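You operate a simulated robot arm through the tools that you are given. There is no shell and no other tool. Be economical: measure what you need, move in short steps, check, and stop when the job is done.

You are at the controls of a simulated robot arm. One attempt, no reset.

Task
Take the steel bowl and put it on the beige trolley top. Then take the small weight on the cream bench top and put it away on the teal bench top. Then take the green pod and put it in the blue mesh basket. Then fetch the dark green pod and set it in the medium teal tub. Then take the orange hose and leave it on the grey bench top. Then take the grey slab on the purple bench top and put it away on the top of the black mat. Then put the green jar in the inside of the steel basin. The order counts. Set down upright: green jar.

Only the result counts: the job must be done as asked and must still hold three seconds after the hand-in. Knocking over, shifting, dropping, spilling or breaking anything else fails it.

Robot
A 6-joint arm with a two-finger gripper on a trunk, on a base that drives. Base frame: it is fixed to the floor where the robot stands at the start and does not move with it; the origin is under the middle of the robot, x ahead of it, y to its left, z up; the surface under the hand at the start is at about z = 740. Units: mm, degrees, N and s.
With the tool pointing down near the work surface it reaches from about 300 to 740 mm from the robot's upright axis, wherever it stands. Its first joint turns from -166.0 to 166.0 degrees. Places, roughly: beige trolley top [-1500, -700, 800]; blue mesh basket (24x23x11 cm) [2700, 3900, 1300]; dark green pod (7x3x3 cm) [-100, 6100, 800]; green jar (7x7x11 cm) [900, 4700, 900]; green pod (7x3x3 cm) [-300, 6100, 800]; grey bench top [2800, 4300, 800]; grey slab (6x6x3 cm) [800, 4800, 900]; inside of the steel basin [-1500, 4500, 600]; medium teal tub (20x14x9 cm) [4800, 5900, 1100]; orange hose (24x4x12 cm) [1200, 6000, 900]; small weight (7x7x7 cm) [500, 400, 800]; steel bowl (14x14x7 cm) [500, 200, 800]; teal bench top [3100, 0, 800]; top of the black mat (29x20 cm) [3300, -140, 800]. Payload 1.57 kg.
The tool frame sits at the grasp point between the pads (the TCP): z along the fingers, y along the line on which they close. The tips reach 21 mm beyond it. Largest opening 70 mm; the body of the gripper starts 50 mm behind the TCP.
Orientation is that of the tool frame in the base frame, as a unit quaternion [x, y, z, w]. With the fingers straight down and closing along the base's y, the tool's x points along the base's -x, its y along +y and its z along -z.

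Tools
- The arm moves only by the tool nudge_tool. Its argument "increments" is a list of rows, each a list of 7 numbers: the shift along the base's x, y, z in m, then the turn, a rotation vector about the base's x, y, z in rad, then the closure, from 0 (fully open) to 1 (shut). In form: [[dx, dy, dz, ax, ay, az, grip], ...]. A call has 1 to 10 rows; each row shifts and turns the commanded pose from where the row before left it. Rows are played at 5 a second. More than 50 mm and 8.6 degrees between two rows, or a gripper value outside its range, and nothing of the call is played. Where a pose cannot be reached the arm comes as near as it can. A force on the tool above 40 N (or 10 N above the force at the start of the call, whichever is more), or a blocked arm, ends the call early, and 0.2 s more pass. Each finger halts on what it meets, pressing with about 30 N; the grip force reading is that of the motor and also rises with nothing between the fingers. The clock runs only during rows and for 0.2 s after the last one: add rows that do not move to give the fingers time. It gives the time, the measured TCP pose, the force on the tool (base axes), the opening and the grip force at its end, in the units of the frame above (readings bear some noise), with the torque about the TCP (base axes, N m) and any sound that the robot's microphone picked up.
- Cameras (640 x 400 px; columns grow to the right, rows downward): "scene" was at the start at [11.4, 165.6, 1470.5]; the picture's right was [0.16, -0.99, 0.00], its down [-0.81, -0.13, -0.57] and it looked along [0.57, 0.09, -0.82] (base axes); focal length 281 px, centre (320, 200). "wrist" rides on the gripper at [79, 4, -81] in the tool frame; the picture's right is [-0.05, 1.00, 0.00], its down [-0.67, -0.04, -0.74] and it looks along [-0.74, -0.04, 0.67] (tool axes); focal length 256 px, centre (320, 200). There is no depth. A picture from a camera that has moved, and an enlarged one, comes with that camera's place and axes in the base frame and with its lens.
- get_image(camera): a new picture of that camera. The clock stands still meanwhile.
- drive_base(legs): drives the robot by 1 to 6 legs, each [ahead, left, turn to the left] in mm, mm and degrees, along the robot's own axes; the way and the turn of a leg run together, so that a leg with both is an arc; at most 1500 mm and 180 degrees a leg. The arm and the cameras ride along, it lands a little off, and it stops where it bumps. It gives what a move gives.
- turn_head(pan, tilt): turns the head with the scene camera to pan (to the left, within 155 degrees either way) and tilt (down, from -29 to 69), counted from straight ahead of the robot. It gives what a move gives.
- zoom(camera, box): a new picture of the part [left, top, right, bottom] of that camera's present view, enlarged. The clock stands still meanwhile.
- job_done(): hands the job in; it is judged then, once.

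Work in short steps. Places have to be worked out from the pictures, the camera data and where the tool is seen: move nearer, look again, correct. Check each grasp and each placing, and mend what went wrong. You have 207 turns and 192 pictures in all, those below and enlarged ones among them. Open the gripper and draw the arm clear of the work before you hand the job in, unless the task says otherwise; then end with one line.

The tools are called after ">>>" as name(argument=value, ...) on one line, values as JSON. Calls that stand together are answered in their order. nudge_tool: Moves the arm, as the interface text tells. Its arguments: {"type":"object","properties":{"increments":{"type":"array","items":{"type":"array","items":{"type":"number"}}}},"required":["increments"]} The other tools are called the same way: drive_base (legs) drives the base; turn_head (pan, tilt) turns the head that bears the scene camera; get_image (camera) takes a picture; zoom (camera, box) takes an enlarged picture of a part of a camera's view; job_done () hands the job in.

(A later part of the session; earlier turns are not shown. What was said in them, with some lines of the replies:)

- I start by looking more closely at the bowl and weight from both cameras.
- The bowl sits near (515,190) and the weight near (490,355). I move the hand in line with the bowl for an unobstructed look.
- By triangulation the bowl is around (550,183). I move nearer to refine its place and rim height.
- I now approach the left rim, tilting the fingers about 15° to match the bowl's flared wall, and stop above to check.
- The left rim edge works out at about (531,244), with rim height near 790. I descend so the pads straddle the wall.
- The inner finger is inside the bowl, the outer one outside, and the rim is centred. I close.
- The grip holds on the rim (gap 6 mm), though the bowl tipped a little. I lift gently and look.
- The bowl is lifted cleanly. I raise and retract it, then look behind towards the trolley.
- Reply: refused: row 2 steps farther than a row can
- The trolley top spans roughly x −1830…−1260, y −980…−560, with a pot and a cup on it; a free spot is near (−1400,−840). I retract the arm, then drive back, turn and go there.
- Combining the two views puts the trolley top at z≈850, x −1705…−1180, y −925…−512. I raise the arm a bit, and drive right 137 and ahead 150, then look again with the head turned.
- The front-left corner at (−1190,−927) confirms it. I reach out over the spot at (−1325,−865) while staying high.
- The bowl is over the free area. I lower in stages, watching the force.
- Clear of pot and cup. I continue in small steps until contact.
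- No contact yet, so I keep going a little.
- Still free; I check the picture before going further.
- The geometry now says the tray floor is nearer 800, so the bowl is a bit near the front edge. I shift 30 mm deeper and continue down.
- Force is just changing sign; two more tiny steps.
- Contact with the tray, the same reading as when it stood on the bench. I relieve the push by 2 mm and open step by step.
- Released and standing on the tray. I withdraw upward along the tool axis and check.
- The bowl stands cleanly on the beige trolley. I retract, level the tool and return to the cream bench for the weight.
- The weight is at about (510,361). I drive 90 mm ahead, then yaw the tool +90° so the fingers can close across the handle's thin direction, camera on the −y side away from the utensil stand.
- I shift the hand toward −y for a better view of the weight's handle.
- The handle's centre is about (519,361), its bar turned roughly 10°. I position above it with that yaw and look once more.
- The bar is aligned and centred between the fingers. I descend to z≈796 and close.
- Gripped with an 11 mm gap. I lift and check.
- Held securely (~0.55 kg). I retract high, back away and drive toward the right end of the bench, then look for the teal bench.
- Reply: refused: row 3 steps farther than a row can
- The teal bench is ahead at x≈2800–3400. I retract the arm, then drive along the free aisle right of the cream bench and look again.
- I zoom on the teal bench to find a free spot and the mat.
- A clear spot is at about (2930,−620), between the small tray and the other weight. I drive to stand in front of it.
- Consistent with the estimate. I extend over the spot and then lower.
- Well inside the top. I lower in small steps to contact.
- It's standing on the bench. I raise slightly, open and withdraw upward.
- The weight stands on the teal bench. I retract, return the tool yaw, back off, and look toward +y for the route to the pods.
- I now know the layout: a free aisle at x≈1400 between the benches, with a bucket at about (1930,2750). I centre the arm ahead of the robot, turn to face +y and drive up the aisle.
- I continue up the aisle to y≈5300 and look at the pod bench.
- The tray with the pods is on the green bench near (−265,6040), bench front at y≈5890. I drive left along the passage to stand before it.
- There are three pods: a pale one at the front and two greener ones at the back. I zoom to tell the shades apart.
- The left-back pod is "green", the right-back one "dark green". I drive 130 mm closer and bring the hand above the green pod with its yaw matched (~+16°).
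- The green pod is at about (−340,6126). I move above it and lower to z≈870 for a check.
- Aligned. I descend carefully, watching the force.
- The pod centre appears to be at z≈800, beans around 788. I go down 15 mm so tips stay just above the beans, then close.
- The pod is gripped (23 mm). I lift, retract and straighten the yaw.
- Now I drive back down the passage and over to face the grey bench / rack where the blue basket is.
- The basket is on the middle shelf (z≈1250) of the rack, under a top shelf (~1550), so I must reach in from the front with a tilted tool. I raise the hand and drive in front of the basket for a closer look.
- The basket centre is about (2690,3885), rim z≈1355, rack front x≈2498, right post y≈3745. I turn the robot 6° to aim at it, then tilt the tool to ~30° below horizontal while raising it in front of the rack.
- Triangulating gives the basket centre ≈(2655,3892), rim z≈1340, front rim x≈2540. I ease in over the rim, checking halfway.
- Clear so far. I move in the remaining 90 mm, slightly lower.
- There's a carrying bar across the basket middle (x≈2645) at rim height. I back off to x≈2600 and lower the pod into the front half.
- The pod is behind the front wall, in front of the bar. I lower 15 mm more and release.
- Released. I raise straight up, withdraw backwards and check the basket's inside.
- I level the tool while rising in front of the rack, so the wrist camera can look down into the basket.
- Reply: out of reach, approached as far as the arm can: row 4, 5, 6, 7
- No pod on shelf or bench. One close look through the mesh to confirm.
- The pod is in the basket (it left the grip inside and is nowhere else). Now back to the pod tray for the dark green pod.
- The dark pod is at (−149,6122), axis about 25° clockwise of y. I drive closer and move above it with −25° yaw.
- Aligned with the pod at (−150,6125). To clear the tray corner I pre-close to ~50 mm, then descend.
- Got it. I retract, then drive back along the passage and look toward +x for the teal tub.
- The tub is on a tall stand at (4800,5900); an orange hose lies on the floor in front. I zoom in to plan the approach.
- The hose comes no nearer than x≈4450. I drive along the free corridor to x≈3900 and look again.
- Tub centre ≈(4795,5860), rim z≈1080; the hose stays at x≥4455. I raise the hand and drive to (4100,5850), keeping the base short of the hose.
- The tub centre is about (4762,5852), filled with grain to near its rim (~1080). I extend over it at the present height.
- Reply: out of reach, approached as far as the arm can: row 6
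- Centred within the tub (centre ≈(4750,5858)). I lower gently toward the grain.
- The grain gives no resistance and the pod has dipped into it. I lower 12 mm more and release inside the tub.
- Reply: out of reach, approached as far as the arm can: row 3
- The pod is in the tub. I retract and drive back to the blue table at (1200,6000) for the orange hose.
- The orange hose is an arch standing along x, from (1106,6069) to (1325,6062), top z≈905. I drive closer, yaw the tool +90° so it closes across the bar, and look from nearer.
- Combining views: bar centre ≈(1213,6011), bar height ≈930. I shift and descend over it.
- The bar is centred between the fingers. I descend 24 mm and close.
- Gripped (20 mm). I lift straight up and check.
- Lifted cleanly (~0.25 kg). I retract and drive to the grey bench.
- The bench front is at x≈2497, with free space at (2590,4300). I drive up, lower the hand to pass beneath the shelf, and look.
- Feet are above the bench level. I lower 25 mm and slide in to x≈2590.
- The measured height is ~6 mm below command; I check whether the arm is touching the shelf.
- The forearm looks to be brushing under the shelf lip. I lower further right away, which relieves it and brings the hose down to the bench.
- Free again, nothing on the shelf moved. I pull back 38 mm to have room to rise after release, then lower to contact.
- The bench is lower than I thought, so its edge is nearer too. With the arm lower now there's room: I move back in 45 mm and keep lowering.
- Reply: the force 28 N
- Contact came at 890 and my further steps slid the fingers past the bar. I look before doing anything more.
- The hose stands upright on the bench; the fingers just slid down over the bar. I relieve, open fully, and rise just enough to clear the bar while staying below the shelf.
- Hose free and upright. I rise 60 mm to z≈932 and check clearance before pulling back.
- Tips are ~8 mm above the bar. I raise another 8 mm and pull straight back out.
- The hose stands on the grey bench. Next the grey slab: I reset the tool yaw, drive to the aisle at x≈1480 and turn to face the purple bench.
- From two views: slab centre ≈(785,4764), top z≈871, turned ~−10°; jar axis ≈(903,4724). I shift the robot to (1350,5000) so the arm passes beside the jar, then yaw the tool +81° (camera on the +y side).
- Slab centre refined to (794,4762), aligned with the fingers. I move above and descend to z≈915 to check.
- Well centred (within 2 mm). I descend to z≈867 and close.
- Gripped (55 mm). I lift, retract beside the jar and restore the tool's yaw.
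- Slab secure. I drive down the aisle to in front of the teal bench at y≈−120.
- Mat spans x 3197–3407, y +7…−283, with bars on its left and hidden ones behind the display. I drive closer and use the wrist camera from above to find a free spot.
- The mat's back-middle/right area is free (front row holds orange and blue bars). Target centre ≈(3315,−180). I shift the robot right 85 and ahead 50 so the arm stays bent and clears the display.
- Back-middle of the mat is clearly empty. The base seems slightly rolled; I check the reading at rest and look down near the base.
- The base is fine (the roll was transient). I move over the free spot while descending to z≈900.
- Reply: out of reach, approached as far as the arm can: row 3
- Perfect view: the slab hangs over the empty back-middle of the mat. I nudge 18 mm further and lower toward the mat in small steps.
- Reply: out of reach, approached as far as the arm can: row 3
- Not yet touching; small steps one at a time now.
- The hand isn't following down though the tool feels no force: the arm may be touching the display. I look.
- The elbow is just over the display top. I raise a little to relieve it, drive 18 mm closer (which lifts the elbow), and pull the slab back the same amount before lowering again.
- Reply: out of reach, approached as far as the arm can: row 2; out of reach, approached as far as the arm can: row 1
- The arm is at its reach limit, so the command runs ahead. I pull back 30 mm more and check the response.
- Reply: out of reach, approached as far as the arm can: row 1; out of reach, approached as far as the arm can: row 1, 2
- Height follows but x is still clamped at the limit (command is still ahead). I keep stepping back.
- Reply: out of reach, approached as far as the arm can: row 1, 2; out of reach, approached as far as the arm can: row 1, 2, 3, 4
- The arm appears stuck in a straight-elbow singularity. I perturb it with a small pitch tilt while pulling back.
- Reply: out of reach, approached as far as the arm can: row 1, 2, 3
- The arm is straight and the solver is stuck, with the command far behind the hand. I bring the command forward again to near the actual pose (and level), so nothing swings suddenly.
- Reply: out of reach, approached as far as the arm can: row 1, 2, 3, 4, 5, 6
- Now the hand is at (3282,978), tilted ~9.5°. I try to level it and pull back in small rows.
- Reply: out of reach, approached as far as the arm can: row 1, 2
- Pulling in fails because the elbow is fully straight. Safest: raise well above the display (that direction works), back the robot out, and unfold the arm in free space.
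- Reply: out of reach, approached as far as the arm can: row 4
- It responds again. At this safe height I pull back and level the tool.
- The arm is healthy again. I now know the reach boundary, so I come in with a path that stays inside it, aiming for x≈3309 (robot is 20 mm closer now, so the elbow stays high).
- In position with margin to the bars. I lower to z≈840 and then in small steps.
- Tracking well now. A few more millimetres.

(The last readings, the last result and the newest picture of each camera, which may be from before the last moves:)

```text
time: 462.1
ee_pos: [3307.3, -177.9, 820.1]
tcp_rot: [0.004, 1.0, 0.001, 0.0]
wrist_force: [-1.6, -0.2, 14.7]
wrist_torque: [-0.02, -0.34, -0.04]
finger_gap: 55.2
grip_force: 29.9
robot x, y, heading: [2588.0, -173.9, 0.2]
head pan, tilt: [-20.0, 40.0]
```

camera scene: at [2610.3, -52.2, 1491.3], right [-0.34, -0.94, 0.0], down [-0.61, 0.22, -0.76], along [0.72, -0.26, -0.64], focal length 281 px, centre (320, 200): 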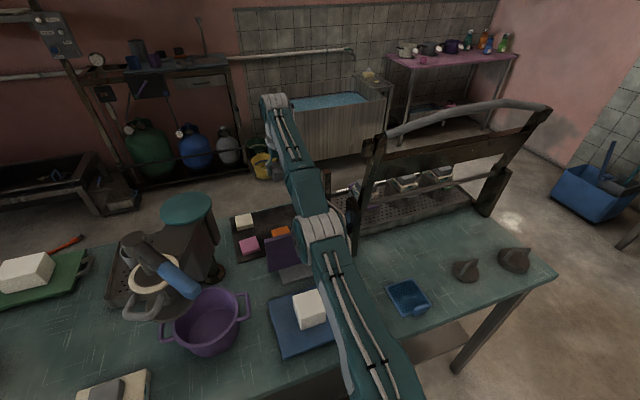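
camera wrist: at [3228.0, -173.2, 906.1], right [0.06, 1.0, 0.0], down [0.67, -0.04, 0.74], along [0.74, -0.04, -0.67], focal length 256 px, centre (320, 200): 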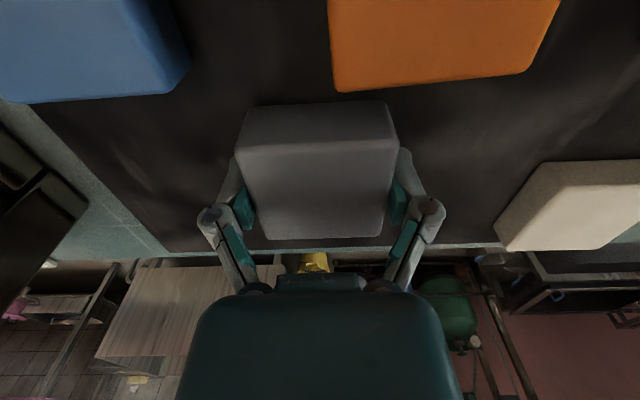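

Contact with the mat (15 N). I open and rise along the reverse of the safe path.

>>> nudge_tool(increments=[[0, 0, 0.001, 0, 0, 0, 0.8], [0, 0, 0, 0, 0, 0, 0.5], [0, 0, 0, 0, 0, 0, 0.1], [0, 0, 0, 0, 0, 0, 0], [0, 0, 0.03, 0, 0, 0, 0], [-0.005, 0, 0.035, 0, 0, 0, 0], [-0.014, 0, 0.035, 0, 0, 0, 0], [-0.02, 0, 0.04, 0, 0, 0, 0], [-0.02, 0, 0.04, 0, 0, 0, 0], [0, 0, 0, 0, 0, 0, 0]])

>>> get_image(camera="wrist")

```text
time: 464.3
ee_pos: [3247.3, -177.2, 998.8]
tcp_rot: [0.002, 1.0, 0.002, -0.002]
wrist_force: [-0.1, 0.4, 0.4]
wrist_torque: [0.04, 0.01, 0.0]
finger_gap: 70.0
grip_force: 0.0
robot x, y, heading: [2589.0, -176.4, 0.1]
head pan, tilt: [-20.0, 40.0]
```

```text
36 pictures are left
camera wrist: at [3168.4, -172.6, 1080.8], right [0.06, 1.0, 0.0], down [0.67, -0.04, 0.74], along [0.74, -0.04, -0.67], focal length 256 px, centre (320, 200)
```

wrist: 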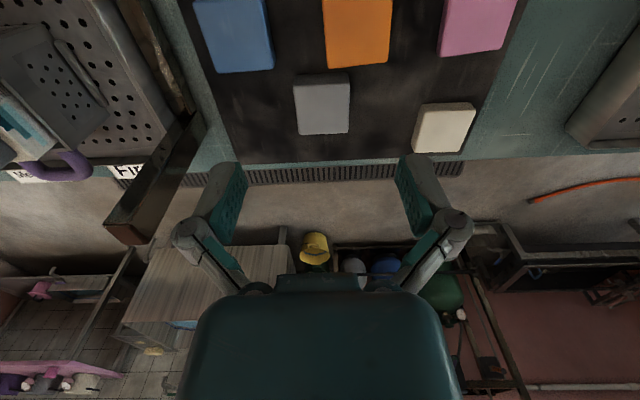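

The slab lies on the mat with the other bars undisturbed. I retract high over the display, back out and drive to the jar's side of the purple bench.

>>> nudge_tool(increments=[[-0.02, 0, 0.04, 0, 0, 0, 0], [-0.025, 0, 0.04, 0, 0, 0, 0], [-0.045, 0, 0, 0, 0, 0, 0], [-0.045, 0, 0, 0, 0, 0, 0], [-0.045, 0, 0, 0, 0, 0, 0], [-0.045, 0, 0, 0, 0, 0, 0], [-0.04, 0, 0, 0, 0, 0, 0], [0, 0, 0, 0, 0, 0, 0]])

>>> drive_base(legs=[[-600, 0, 0], [-600, 0, 0]])

>>> turn_head(pan=0, tilt=20)

>>> zoom(camera="scene", box=[200, 130, 440, 280])

```text
time: 466.1
ee_pos: [2983.0, -177.0, 1080.3]
tcp_rot: [0.002, 1.0, 0.001, -0.001]
wrist_force: [0.5, 0.3, -0.4]
wrist_torque: [-0.02, 0.0, 0.0]
finger_gap: 69.8
grip_force: 0.0
robot x, y, heading: [2588.7, -175.9, 0.0]
head pan, tilt: [-20.0, 40.0]
```

```text
time: 472.6
ee_pos: [1770.4, -183.0, 1080.8]
tcp_rot: [0.001, 1.0, 0.002, -0.001]
wrist_force: [-0.1, 0.2, 0.3]
wrist_torque: [0.0, -0.03, 0.01]
finger_gap: 70.2
grip_force: 0.1
robot x, y, heading: [1375.9, -188.3, 0.5]
head pan, tilt: [-20.0, 40.0]
```

```text
time: 473.4
ee_pos: [1771.9, -182.5, 1080.8]
tcp_rot: [0.001, 1.0, 0.0, -0.002]
wrist_force: [-0.3, -0.1, 0.2]
wrist_torque: [-0.02, 0.04, 0.0]
finger_gap: 70.1
grip_force: 0.1
robot x, y, heading: [1371.9, -185.9, 0.3]
head pan, tilt: [0.0, 20.0]
```

```text
2.67 times, centred on (320, 205) of scene
camera zoom: at [1407.1, -30.6, 1522.7], right [0.01, -1.0, 0.0], down [-0.34, 0.0, -0.94], along [0.94, 0.01, -0.34], focal length 749 px, centre (320, 187)
```

zoom: 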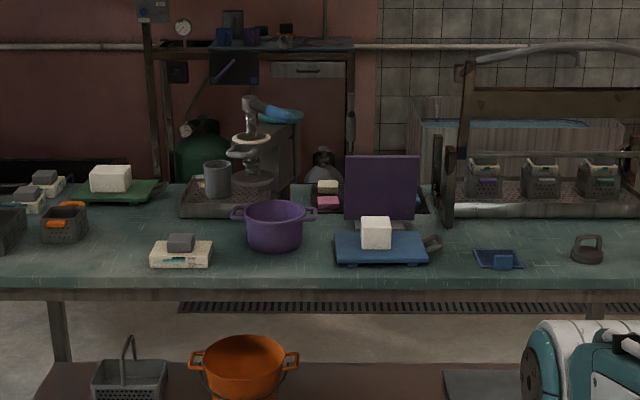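

All on the teal bench is in order. I drive up the aisle to the jar.

>>> drive_base(legs=[[0, 0, 89.7], [1500, 0, 0], [1500, 0, 0], [1500, 0, 0], [410, 0, 0]])

>>> drive_base(legs=[[0, 0, 90]])

>>> turn_head(pan=0, tilt=45)

>>> get_image(camera="wrist")

>>> get_image(camera="scene")

```text
time: 490.1
ee_pos: [1421.9, 2986.2, 1079.7]
tcp_rot: [-0.694, 0.72, 0.0, -0.001]
wrist_force: [0.3, 0.1, -0.3]
wrist_torque: [0.04, 0.0, -0.01]
finger_gap: 70.2
grip_force: 0.0
robot x, y, heading: [1405.5, 2591.3, 88.3]
head pan, tilt: [0.0, 20.0]
stopped in leg 3: the robot was blocked; the commanded pose is now the measured one
```

```text
time: 494.3
ee_pos: [1012.1, 2605.5, 1081.5]
tcp_rot: [1.0, -0.021, 0.001, -0.001]
wrist_force: [0.1, -0.1, -1.2]
wrist_torque: [0.0, -0.01, 0.04]
finger_gap: 69.7
grip_force: 0.0
robot x, y, heading: [1408.6, 2590.4, 178.0]
head pan, tilt: [0.0, 20.0]
```

```text
time: 495.2
ee_pos: [1012.9, 2606.2, 1081.1]
tcp_rot: [1.0, -0.022, 0.001, 0.0]
wrist_force: [-0.6, 0.5, -0.2]
wrist_torque: [0.01, -0.01, -0.01]
finger_gap: 69.6
grip_force: 0.0
robot x, y, heading: [1410.0, 2586.6, 178.0]
head pan, tilt: [0.0, 45.0]
```

```text
34 pictures are left
camera wrist: at [1091.6, 2598.4, 1163.0], right [-0.1, -1.0, 0.0], down [-0.67, 0.06, 0.74], along [-0.74, 0.07, -0.67], focal length 256 px, centre (320, 200)
```

wrist: 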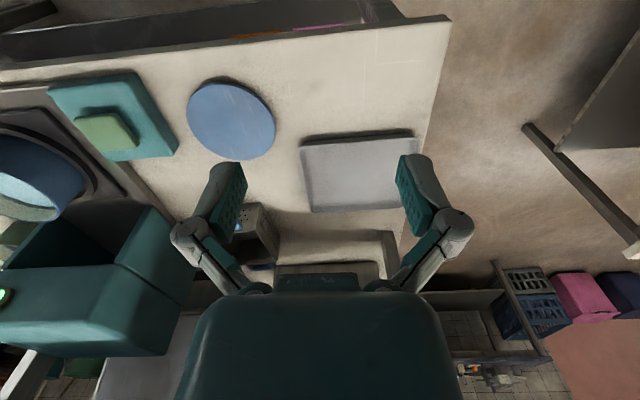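

```text
33 pictures are left
camera scene: at [1379.3, 2434.0, 1484.2], right [0.04, 1.0, 0.0], down [0.71, -0.02, -0.71], along [-0.71, 0.03, -0.71], focal length 281 px, centre (320, 200)
```

scene: 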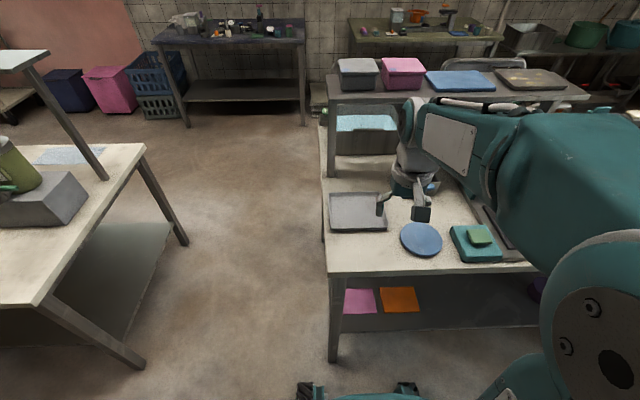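

The robot was blocked, probably by the black bucket on the aisle floor. I look at it to judge clearance.

>>> turn_head(pan=-150, tilt=50)

>>> get_image(camera="scene")

```text
time: 497.6
ee_pos: [1011.9, 2606.0, 1081.8]
tcp_rot: [1.0, -0.022, 0.002, 0.0]
wrist_force: [0.0, 1.2, -0.2]
wrist_torque: [-0.03, 0.0, 0.0]
finger_gap: 70.2
grip_force: 0.1
robot x, y, heading: [1408.1, 2589.0, 178.0]
head pan, tilt: [-150.0, 50.0]
```

```text
32 pictures are left
camera scene: at [1528.7, 2467.4, 1477.3], right [0.47, -0.88, 0.0], down [-0.68, -0.36, -0.64], along [0.57, 0.3, -0.77], focal length 281 px, centre (320, 200)
```

scene: 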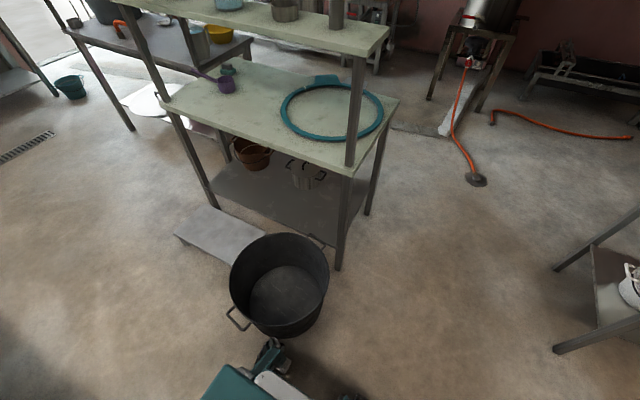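

The bucket appears at (1890,2865), about where it always stood. I move away from it (−x, then −y), turn to heading 90 there, and then pass it at x≈1345 as before.

>>> drive_base(legs=[[60, 0, 0], [0, 320, 0], [0, 0, -88]])

```text
time: 504.1
ee_pos: [1344.1, 2670.1, 1081.2]
tcp_rot: [-0.699, 0.715, 0.0, -0.001]
wrist_force: [-0.9, -0.1, 0.0]
wrist_torque: [-0.03, 0.0, 0.02]
finger_gap: 70.0
grip_force: 0.1
robot x, y, heading: [1339.1, 2276.7, 89.1]
head pan, tilt: [-150.0, 50.0]
```

>>> drive_base(legs=[[0, 0, 0.9], [1200, 0, 0]])

>>> drive_base(legs=[[1250, 0, 0], [0, 0, 90]])

>>> turn_head(pan=0, tilt=45)

>>> get_image(camera="wrist")

```text
time: 510.4
ee_pos: [1338.8, 3851.6, 1081.2]
tcp_rot: [-0.703, 0.711, -0.001, -0.001]
wrist_force: [-0.2, 0.1, 0.5]
wrist_torque: [0.0, 0.0, 0.01]
finger_gap: 69.9
grip_force: 0.1
robot x, y, heading: [1337.5, 3454.6, 90.2]
head pan, tilt: [-150.0, 50.0]
```

```text
time: 520.4
ee_pos: [936.8, 4669.2, 1082.3]
tcp_rot: [1.0, 0.002, 0.001, -0.001]
wrist_force: [-0.1, -0.1, -0.8]
wrist_torque: [-0.01, 0.0, 0.04]
finger_gap: 69.8
grip_force: 0.0
robot x, y, heading: [1331.0, 4673.8, -179.6]
head pan, tilt: [-150.0, 50.0]
```

```text
time: 522.7
ee_pos: [936.1, 4670.2, 1081.0]
tcp_rot: [1.0, 0.002, 0.0, 0.001]
wrist_force: [0.8, 0.4, 0.0]
wrist_torque: [-0.03, -0.01, 0.03]
finger_gap: 70.2
grip_force: 0.1
robot x, y, heading: [1328.3, 4672.9, -179.4]
head pan, tilt: [0.0, 45.0]
```

```text
31 pictures are left
camera wrist: at [1016.1, 4667.1, 1163.1], right [-0.05, -1.0, 0.0], down [-0.67, 0.04, 0.74], along [-0.74, 0.04, -0.67], focal length 256 px, centre (320, 200)
```

wrist: 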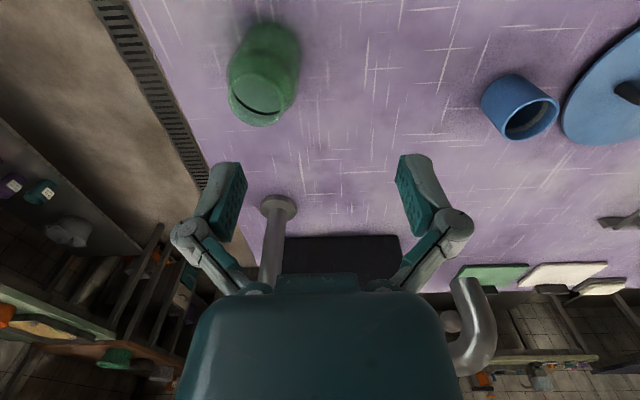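

The jar's neck is near (910,4725). I move alongside for a closer aligned view.

>>> nudge_tool(increments=[[0.01, 0.028, -0.02, 0, 0, 0, 0], [0.01, 0.028, -0.02, 0, 0, 0, 0], [0, 0, 0, 0, 0, 0, 0]])

>>> get_image(camera="wrist")

>>> zoom(camera="scene", box=[320, 140, 480, 260])

```text
time: 523.5
ee_pos: [957.8, 4727.1, 1039.7]
tcp_rot: [1.0, 0.001, 0.001, 0.001]
wrist_force: [-0.2, -0.2, -0.1]
wrist_torque: [-0.01, 0.01, 0.0]
finger_gap: 70.2
grip_force: 0.2
robot x, y, heading: [1335.6, 4670.1, -179.3]
head pan, tilt: [0.0, 45.0]
```

```text
30 pictures are left
camera wrist: at [1036.9, 4724.2, 1121.6], right [-0.05, -1.0, 0.0], down [-0.67, 0.04, 0.74], along [-0.74, 0.04, -0.67], focal length 256 px, centre (320, 200)
```

wrist: 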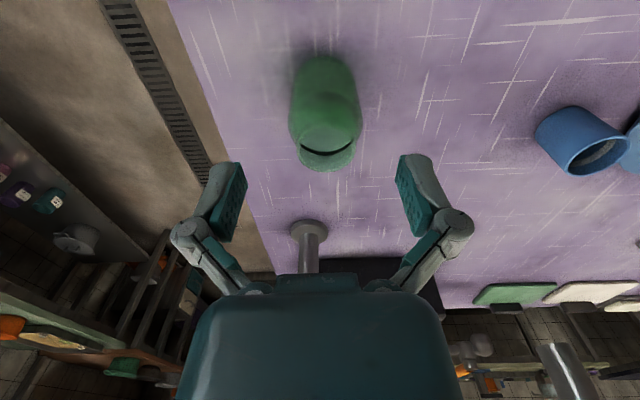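

```text
3.33 times, centred on (400, 200) of scene
camera zoom: at [1310.9, 4514.5, 1484.1], right [-0.01, 1.0, 0.0], down [0.71, 0.01, -0.71], along [-0.71, -0.01, -0.71], focal length 936 px, centre (53, 200)
```

zoom: 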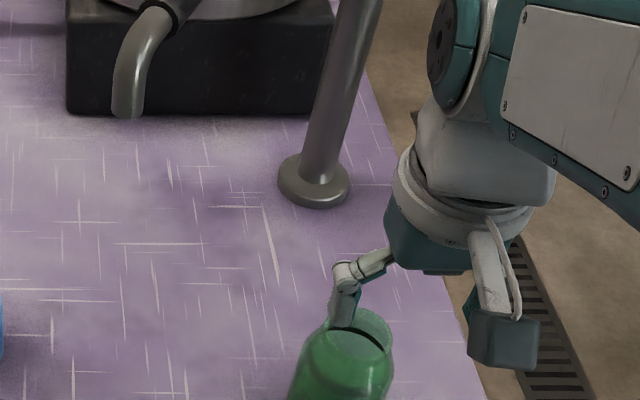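

The rim centre is at (909,4725,≈951). I move over it and descend so the pads hold the neck.

>>> nudge_tool(increments=[[-0.048, -0.002, 0, 0, 0, 0, 0], [0, 0, -0.03, 0, 0, 0, 0], [0, 0, -0.03, 0, 0, 0, 0], [0, 0, 0, 0, 0, 0, 0]])

>>> get_image(camera="wrist")

>>> zoom(camera="scene", box=[330, 180, 450, 270])

```text
time: 524.5
ee_pos: [909.6, 4724.5, 979.8]
tcp_rot: [1.0, 0.002, 0.001, 0.001]
wrist_force: [-0.8, -0.2, 0.1]
wrist_torque: [0.02, -0.01, 0.04]
finger_gap: 70.2
grip_force: 0.0
robot x, y, heading: [1334.0, 4672.1, -179.3]
head pan, tilt: [0.0, 45.0]
```

```text
28 pictures are left
camera wrist: at [987.6, 4721.5, 1061.8], right [-0.05, -1.0, 0.0], down [-0.67, 0.04, 0.74], along [-0.74, 0.04, -0.67], focal length 256 px, centre (320, 200)
```

wrist: 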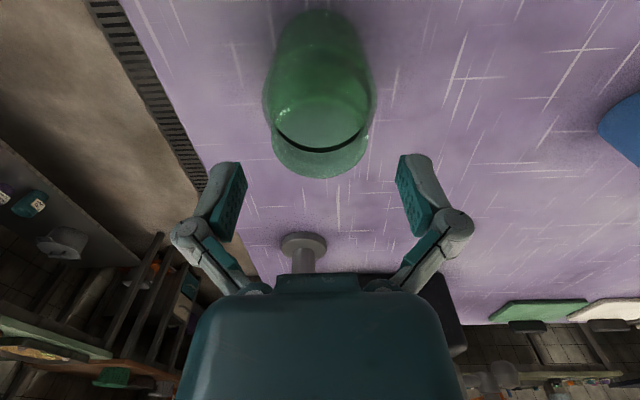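

```text
4.44 times, centred on (390, 225) of scene
camera zoom: at [1310.5, 4514.3, 1484.1], right [-0.01, 1.0, 0.0], down [0.71, 0.01, -0.71], along [-0.71, -0.01, -0.71], focal length 1249 px, centre (9, 89)
```

zoom: 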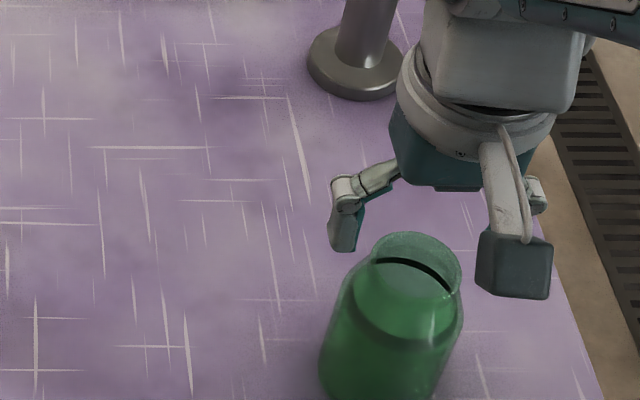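

Centred. I descend to z≈947 and close on the neck.

>>> nudge_tool(increments=[[0, 0.002, -0.018, 0, 0, 0, 0], [0, 0, -0.015, 0, 0, 0, 0], [0, 0, 0, 0, 0, 0, 0]])

>>> nudge_tool(increments=[[0, 0, 0, 0, 0, 0, 0.15], [0, 0, 0, 0, 0, 0, 0.3], [0, 0, 0, 0, 0, 0, 0.6], [0, 0, 0, 0, 0, 0, 1], [0, 0, 0, 0, 0, 0, 1]])

>>> get_image(camera="wrist")

```text
time: 525.3
ee_pos: [907.6, 4727.1, 947.5]
tcp_rot: [1.0, 0.001, 0.002, 0.001]
wrist_force: [0.3, 0.2, -0.1]
wrist_torque: [-0.02, 0.01, 0.01]
finger_gap: 70.1
grip_force: 0.0
robot x, y, heading: [1331.9, 4670.9, -179.5]
head pan, tilt: [0.0, 45.0]
```

```text
time: 526.5
ee_pos: [907.0, 4728.1, 947.0]
tcp_rot: [1.0, 0.001, 0.002, 0.0]
wrist_force: [-1.7, -0.1, 9.0]
wrist_torque: [-0.05, 0.07, -0.07]
finger_gap: 56.8
grip_force: 30.3
robot x, y, heading: [1334.2, 4672.1, -179.6]
head pan, tilt: [0.0, 45.0]
```

```text
26 pictures are left
camera wrist: at [987.1, 4724.0, 1029.4], right [-0.05, -1.0, 0.0], down [-0.67, 0.04, 0.74], along [-0.74, 0.04, -0.67], focal length 256 px, centre (320, 200)
```

wrist: 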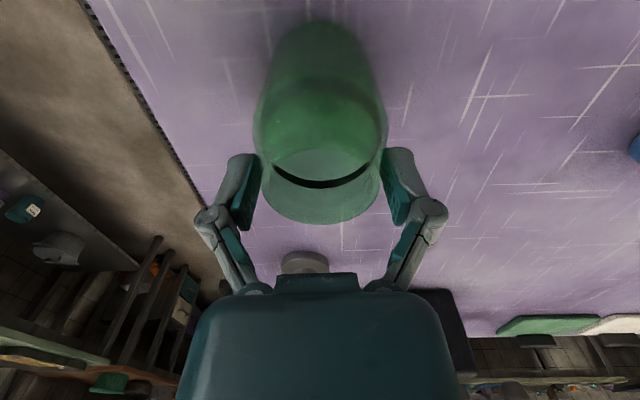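

The tips seem to sit on the shoulder (57 mm, 9 N upward). I reopen, rise 9 mm and re-grip on the neck proper.

>>> nudge_tool(increments=[[0, 0, 0, 0, 0, 0, 0.05], [0, 0, 0.009, 0, 0, 0, 0], [0, 0, 0, 0, 0, 0, 0.15], [0, 0, 0, 0, 0, 0, 0.3], [0, 0, 0, 0, 0, 0, 0.6], [0, 0, 0, 0, 0, 0, 1], [0, 0, 0, 0, 0, 0, 1]])

```text
time: 528.1
ee_pos: [908.0, 4725.5, 957.7]
tcp_rot: [1.0, 0.002, 0.001, 0.001]
wrist_force: [-0.9, -0.1, 8.4]
wrist_torque: [-0.08, -0.06, -0.08]
finger_gap: 52.1
grip_force: 30.1
robot x, y, heading: [1333.4, 4668.5, -179.5]
head pan, tilt: [0.0, 45.0]
```

Grip now 52 mm. I lift gently and check for slip.

>>> nudge_tool(increments=[[0, 0, 0.01, 0, 0, 0, 1], [0, 0, 0.02, 0, 0, 0, 1], [0, 0, 0, 0, 0, 0, 1], [0, 0, 0, 0, 0, 0, 1]])

>>> get_image(camera="wrist")

```text
time: 529.1
ee_pos: [907.7, 4728.3, 988.0]
tcp_rot: [1.0, 0.001, 0.002, 0.001]
wrist_force: [-0.4, 0.5, -0.6]
wrist_torque: [0.0, 0.03, -0.03]
finger_gap: 50.4
grip_force: 30.1
robot x, y, heading: [1331.3, 4672.6, -179.3]
head pan, tilt: [0.0, 45.0]
```

```text
25 pictures are left
camera wrist: at [986.9, 4724.6, 1069.6], right [-0.05, -1.0, 0.0], down [-0.67, 0.04, 0.74], along [-0.74, 0.04, -0.67], focal length 256 px, centre (320, 200)
```

wrist: 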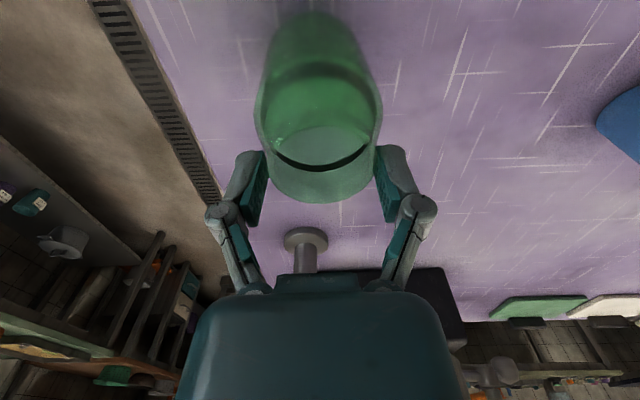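

It lifted, with slight settling (50.4 mm). I hold still to verify the grip is stable before moving on.

>>> nudge_tool(increments=[[0, 0, 0, 0, 0, 0, 1], [0, 0, 0, 0, 0, 0, 1], [0, 0, 0, 0, 0, 0, 1], [0, 0, 0, 0, 0, 0, 1], [0, 0, 0, 0, 0, 0, 1], [0, 0, 0, 0, 0, 0, 1]])

>>> zoom(camera="scene", box=[330, 180, 450, 270])

```text
time: 530.5
ee_pos: [908.4, 4728.7, 988.2]
tcp_rot: [1.0, 0.002, 0.002, 0.001]
wrist_force: [-0.1, -0.3, -1.2]
wrist_torque: [0.0, 0.01, 0.02]
finger_gap: 50.5
grip_force: 30.4
robot x, y, heading: [1334.0, 4670.1, -179.4]
head pan, tilt: [0.0, 45.0]
```

```text
4.44 times, centred on (390, 225) of scene
camera zoom: at [1310.5, 4514.4, 1484.1], right [-0.01, 1.0, 0.0], down [0.71, 0.01, -0.71], along [-0.71, -0.01, -0.71], focal length 1249 px, centre (9, 89)
```

zoom: 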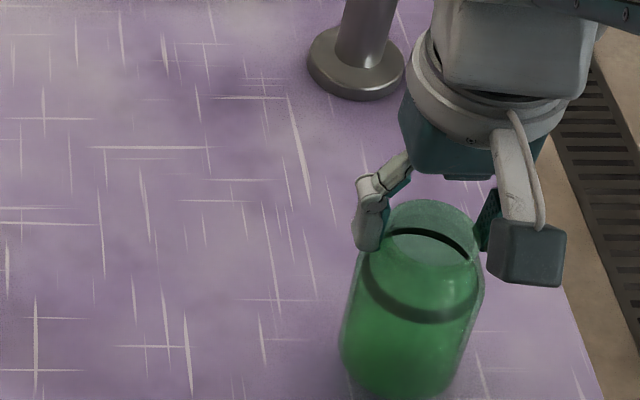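

Stable and upright. I raise, shift to the passage and drive toward the basin, then look.

>>> nudge_tool(increments=[[0.01, 0, 0.03, 0, 0, 0, 1], [0.01, 0, 0.03, 0, 0, 0, 1], [0.01, 0, 0.03, 0, 0, 0, 1], [0, 0, 0, 0, 0, 0, 1]])

>>> drive_base(legs=[[0, -700, -0.6], [1500, 0, 0], [350, 0, 0]])

>>> turn_head(pan=20, tilt=35)

>>> get_image(camera="scene")

```text
time: 531.5
ee_pos: [937.6, 4726.9, 1078.0]
tcp_rot: [1.0, 0.003, 0.002, 0.001]
wrist_force: [-0.7, 0.4, -1.3]
wrist_torque: [0.01, 0.03, -0.01]
finger_gap: 50.2
grip_force: 30.1
robot x, y, heading: [1332.8, 4670.9, -179.6]
head pan, tilt: [0.0, 45.0]
```

```text
time: 544.5
ee_pos: [-952.0, 5473.2, 1078.1]
tcp_rot: [1.0, -0.01, 0.001, 0.001]
wrist_force: [-0.8, -0.8, -0.4]
wrist_torque: [0.01, 0.02, -0.03]
finger_gap: 49.3
grip_force: 30.0
robot x, y, heading: [-557.1, 5411.8, 179.6]
head pan, tilt: [0.0, 45.0]
```

```text
time: 545.3
ee_pos: [-952.8, 5473.9, 1077.2]
tcp_rot: [1.0, -0.01, 0.002, 0.001]
wrist_force: [-0.1, 0.5, -1.1]
wrist_torque: [0.0, -0.01, -0.03]
finger_gap: 49.4
grip_force: 30.6
robot x, y, heading: [-556.5, 5405.5, 179.5]
head pan, tilt: [20.0, 35.0]
```

```text
23 pictures are left
camera scene: at [-585.5, 5222.3, 1498.9], right [-0.33, 0.94, 0.0], down [0.54, 0.19, -0.82], along [-0.77, -0.27, -0.57], focal length 281 px, centre (320, 200)
```

scene: 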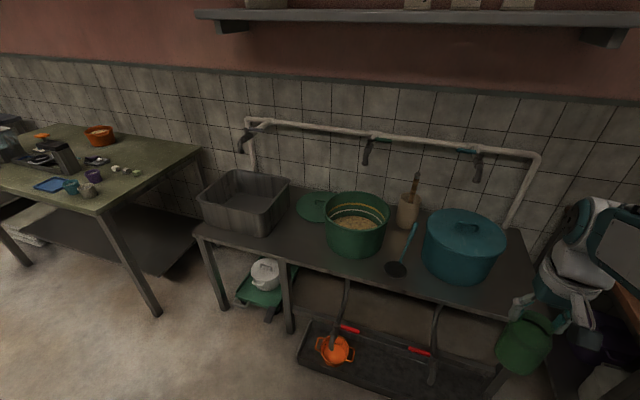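

Basin: x −1685…−1385, y 4350…4650, rim z≈770, floor ≈595. I strafe to line the jar up with its centre and approach.

>>> drive_base(legs=[[0, 970, 0.5], [330, 0, 0]])

>>> turn_head(pan=0, tilt=50)

>>> get_image(camera="scene")

>>> get_image(camera="wrist")

```text
time: 552.2
ee_pos: [-1290.4, 4477.3, 1078.1]
tcp_rot: [1.0, -0.004, 0.002, 0.001]
wrist_force: [-0.2, 0.4, -0.8]
wrist_torque: [0.0, 0.03, 0.02]
finger_gap: 48.2
grip_force: 30.6
robot x, y, heading: [-893.1, 4418.0, 180.1]
head pan, tilt: [20.0, 35.0]
```

```text
time: 553.1
ee_pos: [-1290.3, 4476.8, 1077.9]
tcp_rot: [1.0, -0.004, 0.002, 0.001]
wrist_force: [-0.1, 0.8, -1.4]
wrist_torque: [0.01, 0.01, -0.01]
finger_gap: 48.4
grip_force: 29.8
robot x, y, heading: [-896.9, 4417.4, 180.2]
head pan, tilt: [0.0, 50.0]
```

```text
22 pictures are left
camera scene: at [-914.2, 4259.6, 1477.2], right [0.0, 1.0, 0.0], down [0.77, 0.0, -0.64], along [-0.64, 0.0, -0.77], focal length 281 px, centre (320, 200)
```

scene: 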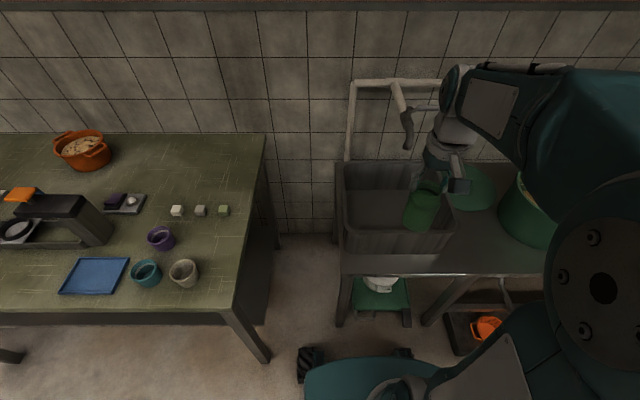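

```text
21 pictures are left
camera wrist: at [-1210.9, 4471.3, 1159.4], right [-0.06, -1.0, 0.0], down [-0.67, 0.04, 0.74], along [-0.74, 0.04, -0.67], focal length 256 px, centre (320, 200)
```

wrist: 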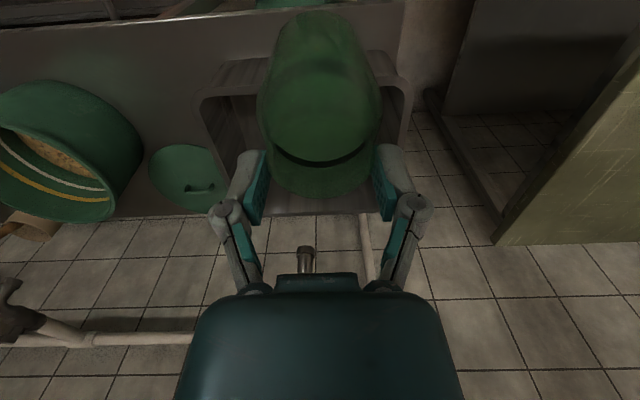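

The neck is creeping slightly in the grip, so I act promptly. A tap spout is near (−1556,4514,956), so I'll place the jar at about (−1505,4430). One zoom to confirm the basin's extents.

>>> zoom(camera="scene", box=[325, 130, 485, 270])

```text
2.86 times, centred on (405, 200) of scene
camera zoom: at [-914.2, 4259.6, 1477.2], right [0.0, 1.0, 0.0], down [0.77, 0.0, -0.64], along [-0.64, 0.0, -0.77], focal length 803 px, centre (77, 200)
```

zoom: 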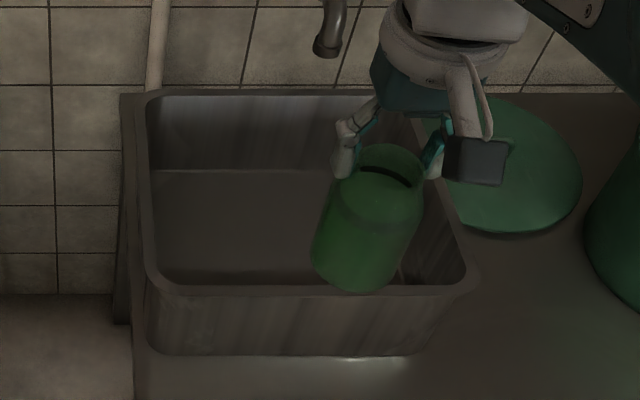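

Basin interior: x −1670…−1390, y 4350…4670. I'll go for (−1470,4420), clear of the tap. Moving over now.

>>> nudge_tool(increments=[[-0.02, -0.03, 0, 0, 0, 0, 1], [-0.035, -0.027, 0, 0, 0, 0, 1], [-0.042, 0, 0, 0, 0, 0, 1], [-0.042, 0, 0, 0, 0, 0, 1], [-0.041, 0, 0, 0, 0, 0, 1], [0, 0, -0.04, 0, 0, 0, 1], [0, 0, -0.045, 0, 0, 0, 1], [0, 0, -0.045, 0, 0, 0, 1], [0, 0, 0, 0, 0, 0, 1]])

>>> get_image(camera="scene")

>>> get_image(camera="wrist")

```text
time: 555.1
ee_pos: [-1470.4, 4419.4, 949.5]
tcp_rot: [1.0, -0.005, 0.001, 0.0]
wrist_force: [0.6, 0.2, -1.1]
wrist_torque: [0.01, 0.05, 0.02]
finger_gap: 48.1
grip_force: 29.4
robot x, y, heading: [-895.8, 4417.8, 179.9]
head pan, tilt: [0.0, 50.0]
```

```text
19 pictures are left
camera scene: at [-915.3, 4259.4, 1477.2], right [0.0, 1.0, 0.0], down [0.77, 0.0, -0.64], along [-0.64, 0.0, -0.77], focal length 281 px, centre (320, 200)
```

scene: 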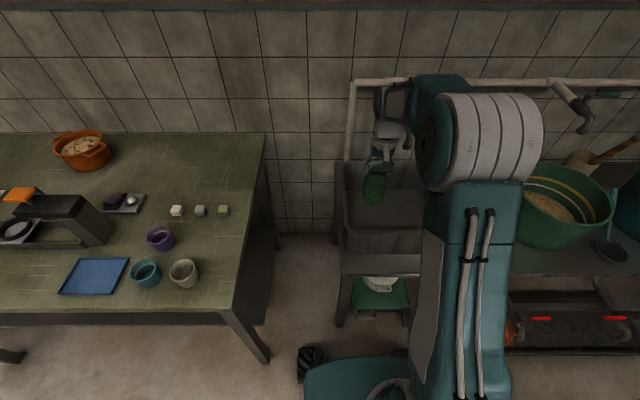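

```text
18 pictures are left
camera wrist: at [-1390.4, 4414.6, 1030.2], right [-0.06, -1.0, 0.0], down [-0.67, 0.04, 0.74], along [-0.74, 0.04, -0.67], focal length 256 px, centre (320, 200)
```

wrist: 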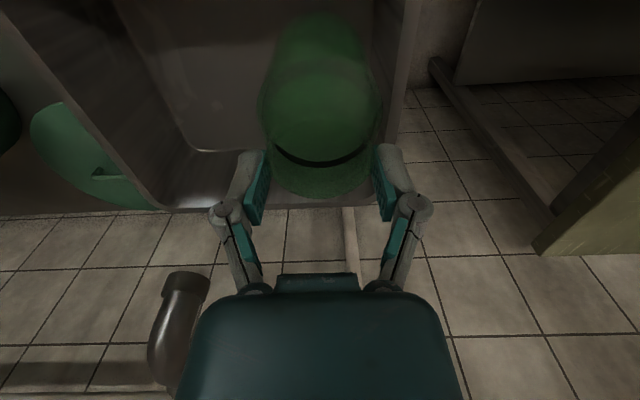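

Clear on all sides. I lower into the basin.

>>> nudge_tool(increments=[[0, 0.003, -0.04, 0, 0, 0, 1], [0, 0.003, -0.04, 0, 0, 0, 1], [0, 0, -0.04, 0, 0, 0, 1], [0, 0, -0.02, 0, 0, 0, 1], [0, 0, 0, 0, 0, 0, 1]])

>>> get_image(camera="wrist")

```text
time: 556.3
ee_pos: [-1472.4, 4425.2, 809.2]
tcp_rot: [1.0, -0.003, 0.001, 0.001]
wrist_force: [-0.4, -0.6, -0.6]
wrist_torque: [0.0, 0.01, 0.01]
finger_gap: 48.0
grip_force: 29.3
robot x, y, heading: [-896.5, 4419.0, 180.2]
head pan, tilt: [0.0, 50.0]
```

```text
17 pictures are left
camera wrist: at [-1392.8, 4420.2, 889.5], right [-0.06, -1.0, 0.0], down [-0.67, 0.04, 0.74], along [-0.74, 0.04, -0.67], focal length 256 px, centre (320, 200)
```

wrist: 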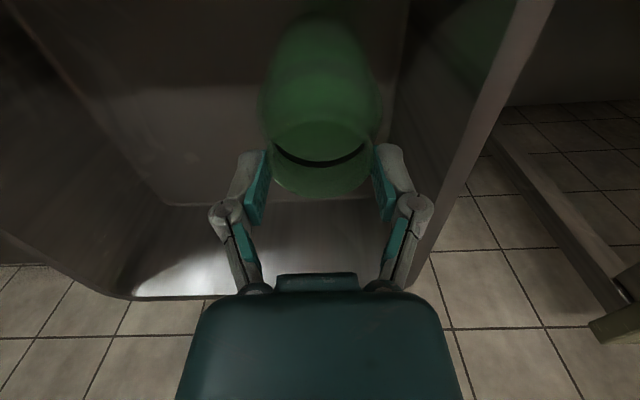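

Good. I shift 20 mm deeper (keeps the camera clear of the rim) and continue lowering in small steps.

>>> nudge_tool(increments=[[-0.02, 0, -0.01, 0, 0, 0, 1], [0, 0, -0.015, 0, 0, 0, 1], [0, 0, 0, 0, 0, 0, 1]])

>>> nudge_tool(increments=[[0, 0, -0.006, 0, 0, 0, 1], [0, 0, -0.005, 0, 0, 0, 1], [0, 0, 0, 0, 0, 0, 1]])

```text
time: 557.1
ee_pos: [-1490.0, 4425.3, 781.5]
tcp_rot: [1.0, -0.005, 0.002, 0.001]
wrist_force: [0.0, 0.4, 0.3]
wrist_torque: [0.01, -0.02, 0.0]
finger_gap: 48.1
grip_force: 30.5
robot x, y, heading: [-896.8, 4419.8, 180.1]
head pan, tilt: [0.0, 50.0]
```

```text
time: 557.9
ee_pos: [-1490.3, 4426.0, 772.3]
tcp_rot: [1.0, -0.004, 0.002, 0.001]
wrist_force: [0.1, 0.3, -0.4]
wrist_torque: [-0.04, 0.06, 0.0]
finger_gap: 48.1
grip_force: 30.6
robot x, y, heading: [-894.7, 4415.3, 180.1]
head pan, tilt: [0.0, 50.0]
```

>>> nudge_tool(increments=[[0, 0, -0.005, 0, 0, 0, 1], [0, 0, -0.005, 0, 0, 0, 1], [0, 0, 0, 0, 0, 0, 1]])

```text
time: 558.7
ee_pos: [-1490.6, 4425.3, 761.6]
tcp_rot: [1.0, -0.004, 0.001, 0.001]
wrist_force: [1.5, 0.7, -1.6]
wrist_torque: [-0.01, -0.01, -0.01]
finger_gap: 48.0
grip_force: 30.2
robot x, y, heading: [-896.7, 4417.4, 179.9]
head pan, tilt: [0.0, 50.0]
```

>>> nudge_tool(increments=[[0, 0, -0.005, 0, 0, 0, 1], [0, 0, -0.005, 0, 0, 0, 1], [0, 0, 0, 0, 0, 0, 1]])

```text
time: 559.5
ee_pos: [-1489.5, 4425.8, 751.5]
tcp_rot: [1.0, -0.004, 0.002, 0.001]
wrist_force: [0.0, 0.5, -0.9]
wrist_torque: [0.01, 0.02, 0.02]
finger_gap: 47.7
grip_force: 30.0
robot x, y, heading: [-892.6, 4420.1, 180.2]
head pan, tilt: [0.0, 50.0]
```

>>> nudge_tool(increments=[[0, 0, -0.005, 0, 0, 0, 1], [0, 0, -0.004, 0, 0, 0, 1], [0, 0, 0, 0, 0, 0, 1]])

>>> get_image(camera="wrist")

```text
time: 560.3
ee_pos: [-1488.0, 4426.6, 742.3]
tcp_rot: [1.0, -0.004, 0.001, 0.001]
wrist_force: [0.4, -0.5, -1.5]
wrist_torque: [-0.01, 0.05, -0.01]
finger_gap: 47.7
grip_force: 30.5
robot x, y, heading: [-894.2, 4417.7, 180.2]
head pan, tilt: [0.0, 50.0]
```

```text
16 pictures are left
camera wrist: at [-1410.3, 4421.2, 824.2], right [-0.06, -1.0, 0.0], down [-0.67, 0.04, 0.74], along [-0.74, 0.04, -0.67], focal length 256 px, centre (320, 200)
```

wrist: 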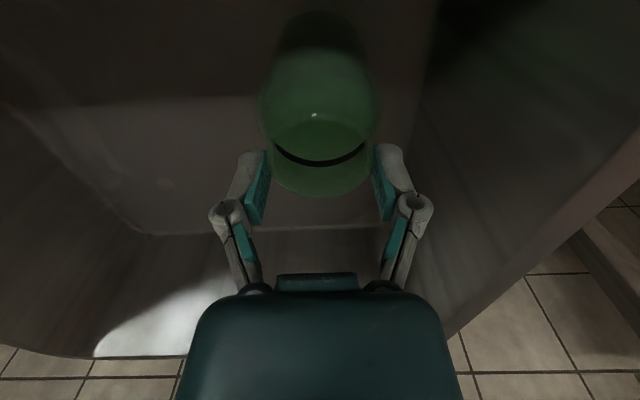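

>>> nudge_tool(increments=[[0, 0, -0.004, 0, 0, 0, 1], [0, 0, -0.004, 0, 0, 0, 1], [0, 0, 0, 0, 0, 0, 1]])

```text
time: 561.1
ee_pos: [-1491.3, 4426.5, 737.4]
tcp_rot: [1.0, -0.004, -0.002, 0.002]
wrist_force: [-3.7, 4.9, 31.1]
wrist_torque: [0.17, 0.15, -0.1]
finger_gap: 49.8
grip_force: 30.0
robot x, y, heading: [-893.7, 4417.7, 180.0]
head pan, tilt: [0.0, 50.0]
```

Contact with the basin floor. I relieve the push, then open slowly.

>>> nudge_tool(increments=[[0, 0, 0.003, 0, 0, 0, 1], [0, 0, 0, 0, 0, 0, 1]])

>>> nudge_tool(increments=[[0, 0, 0, 0, 0, 0, 0.25], [0, 0, 0, 0, 0, 0, 0.2], [0, 0, 0, 0, 0, 0, 0.1], [0, 0, 0, 0, 0, 0, 0], [0, 0, 0, 0, 0, 0, 0]])

>>> get_image(camera="wrist")

```text
time: 561.7
ee_pos: [-1489.8, 4426.1, 736.1]
tcp_rot: [1.0, -0.004, 0.002, 0.002]
wrist_force: [-4.0, 2.1, 9.8]
wrist_torque: [0.02, 0.55, -0.04]
finger_gap: 49.4
grip_force: 30.3
robot x, y, heading: [-892.6, 4416.9, 179.9]
head pan, tilt: [0.0, 50.0]
```

```text
time: 562.9
ee_pos: [-1490.0, 4426.0, 737.6]
tcp_rot: [1.0, -0.004, 0.001, 0.002]
wrist_force: [-0.4, -0.3, -0.4]
wrist_torque: [-0.01, 0.0, 0.02]
finger_gap: 69.7
grip_force: 0.1
robot x, y, heading: [-888.3, 4416.5, 180.1]
head pan, tilt: [0.0, 50.0]
```

```text
15 pictures are left
camera wrist: at [-1410.4, 4420.8, 819.6], right [-0.06, -1.0, 0.0], down [-0.67, 0.04, 0.74], along [-0.74, 0.04, -0.67], focal length 256 px, centre (320, 200)
```

wrist: 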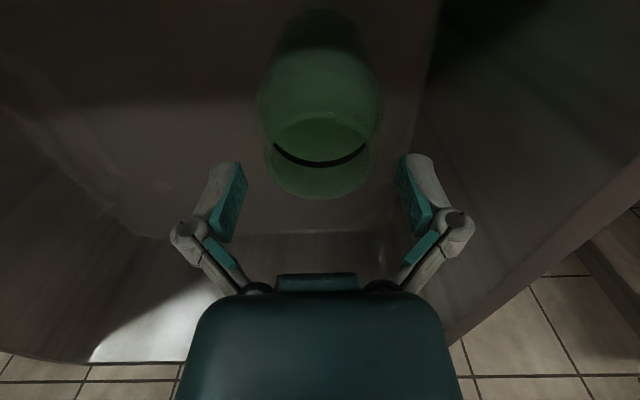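

Jar stands free on the floor of the basin. I withdraw straight up and check that it stays upright.

>>> nudge_tool(increments=[[0, 0, 0.02, 0, 0, 0, 0], [0, 0, 0.04, 0, 0, 0, 0], [0, 0, 0.045, 0, 0, 0, 0], [0, 0, 0.045, 0, 0, 0, 0], [0, 0, 0.045, 0, 0, 0, 0], [0.01, 0, 0.045, 0, 0, 0, 0], [0, 0, 0, 0, 0, 0, 0]])

>>> get_image(camera="wrist")

```text
time: 564.5
ee_pos: [-1480.7, 4426.1, 977.3]
tcp_rot: [1.0, -0.004, 0.002, 0.001]
wrist_force: [-0.1, 0.3, -0.4]
wrist_torque: [0.0, 0.02, -0.01]
finger_gap: 69.9
grip_force: 0.0
robot x, y, heading: [-891.3, 4415.3, 180.1]
head pan, tilt: [0.0, 50.0]
```

```text
14 pictures are left
camera wrist: at [-1401.4, 4420.7, 1059.0], right [-0.06, -1.0, 0.0], down [-0.67, 0.04, 0.74], along [-0.74, 0.04, -0.67], focal length 256 px, centre (320, 200)
```

wrist: 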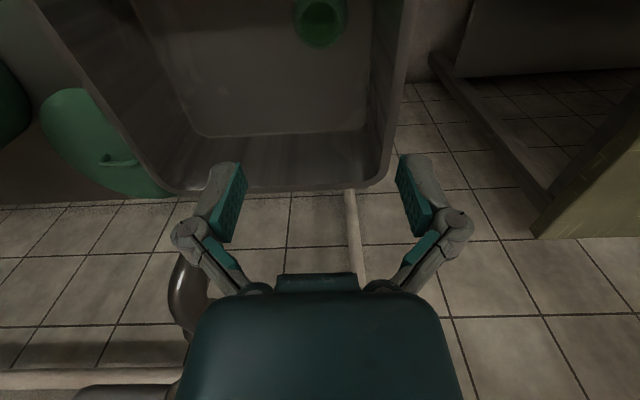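

The jar stands upright inside the basin. I retract the arm toward the robot and take one last look.

>>> nudge_tool(increments=[[0.04, 0, 0.02, 0, 0, 0, 0], [0.045, 0, 0.02, 0, 0, 0, 0], [0.045, 0, 0, 0, 0, 0, 0], [0.045, 0, 0, 0, 0, 0, 0], [0, 0, 0, 0, 0, 0, 0]])

>>> drive_base(legs=[[-250, 0, 0]])

>>> zoom(camera="scene", box=[290, 40, 530, 200])

```text
time: 565.7
ee_pos: [-1305.0, 4425.2, 1017.8]
tcp_rot: [1.0, -0.004, 0.002, 0.001]
wrist_force: [0.1, 0.1, 0.1]
wrist_torque: [0.0, -0.02, 0.0]
finger_gap: 70.2
grip_force: 0.0
robot x, y, heading: [-896.8, 4417.1, 179.8]
head pan, tilt: [0.0, 50.0]
```

```text
time: 567.5
ee_pos: [-1053.8, 4425.1, 1017.6]
tcp_rot: [1.0, -0.006, 0.002, 0.001]
wrist_force: [-0.7, 0.6, 0.2]
wrist_torque: [0.0, 0.04, -0.01]
finger_gap: 69.9
grip_force: 0.1
robot x, y, heading: [-643.0, 4416.8, 179.8]
head pan, tilt: [0.0, 50.0]
```

```text
2.50 times, centred on (410, 120) of scene
camera zoom: at [-662.5, 4259.0, 1477.2], right [0.0, 1.0, 0.0], down [0.77, 0.0, -0.64], along [-0.64, 0.0, -0.77], focal length 702 px, centre (95, 400)
```

zoom: 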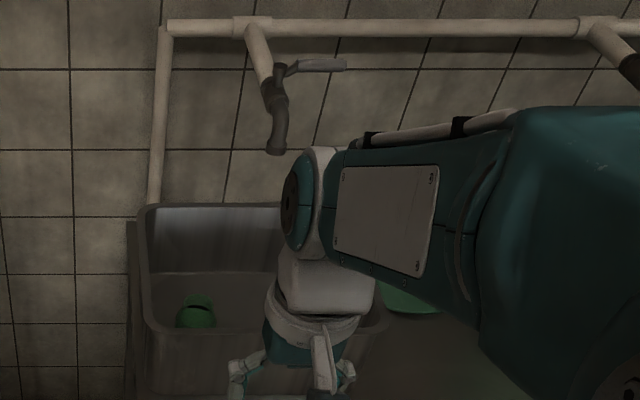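

The jar is standing in the basin, the gripper is open and the arm is clear. All seven placements have been made in order, so I hand the job in.

>>> job_done()

```text
The job is handed in.
```

I made all seven placements in the order asked, left the gripper open with the arm clear, and handed the job in. I could not see inside the basket or under the grain in the tub to confirm the two pods. The base was stopped once, probably against the floor bucket, which still looks about where it was. The forearm or elbow appeared to touch the grey-bench shelf and the display on the teal bench once each, and nothing looks moved at either place.
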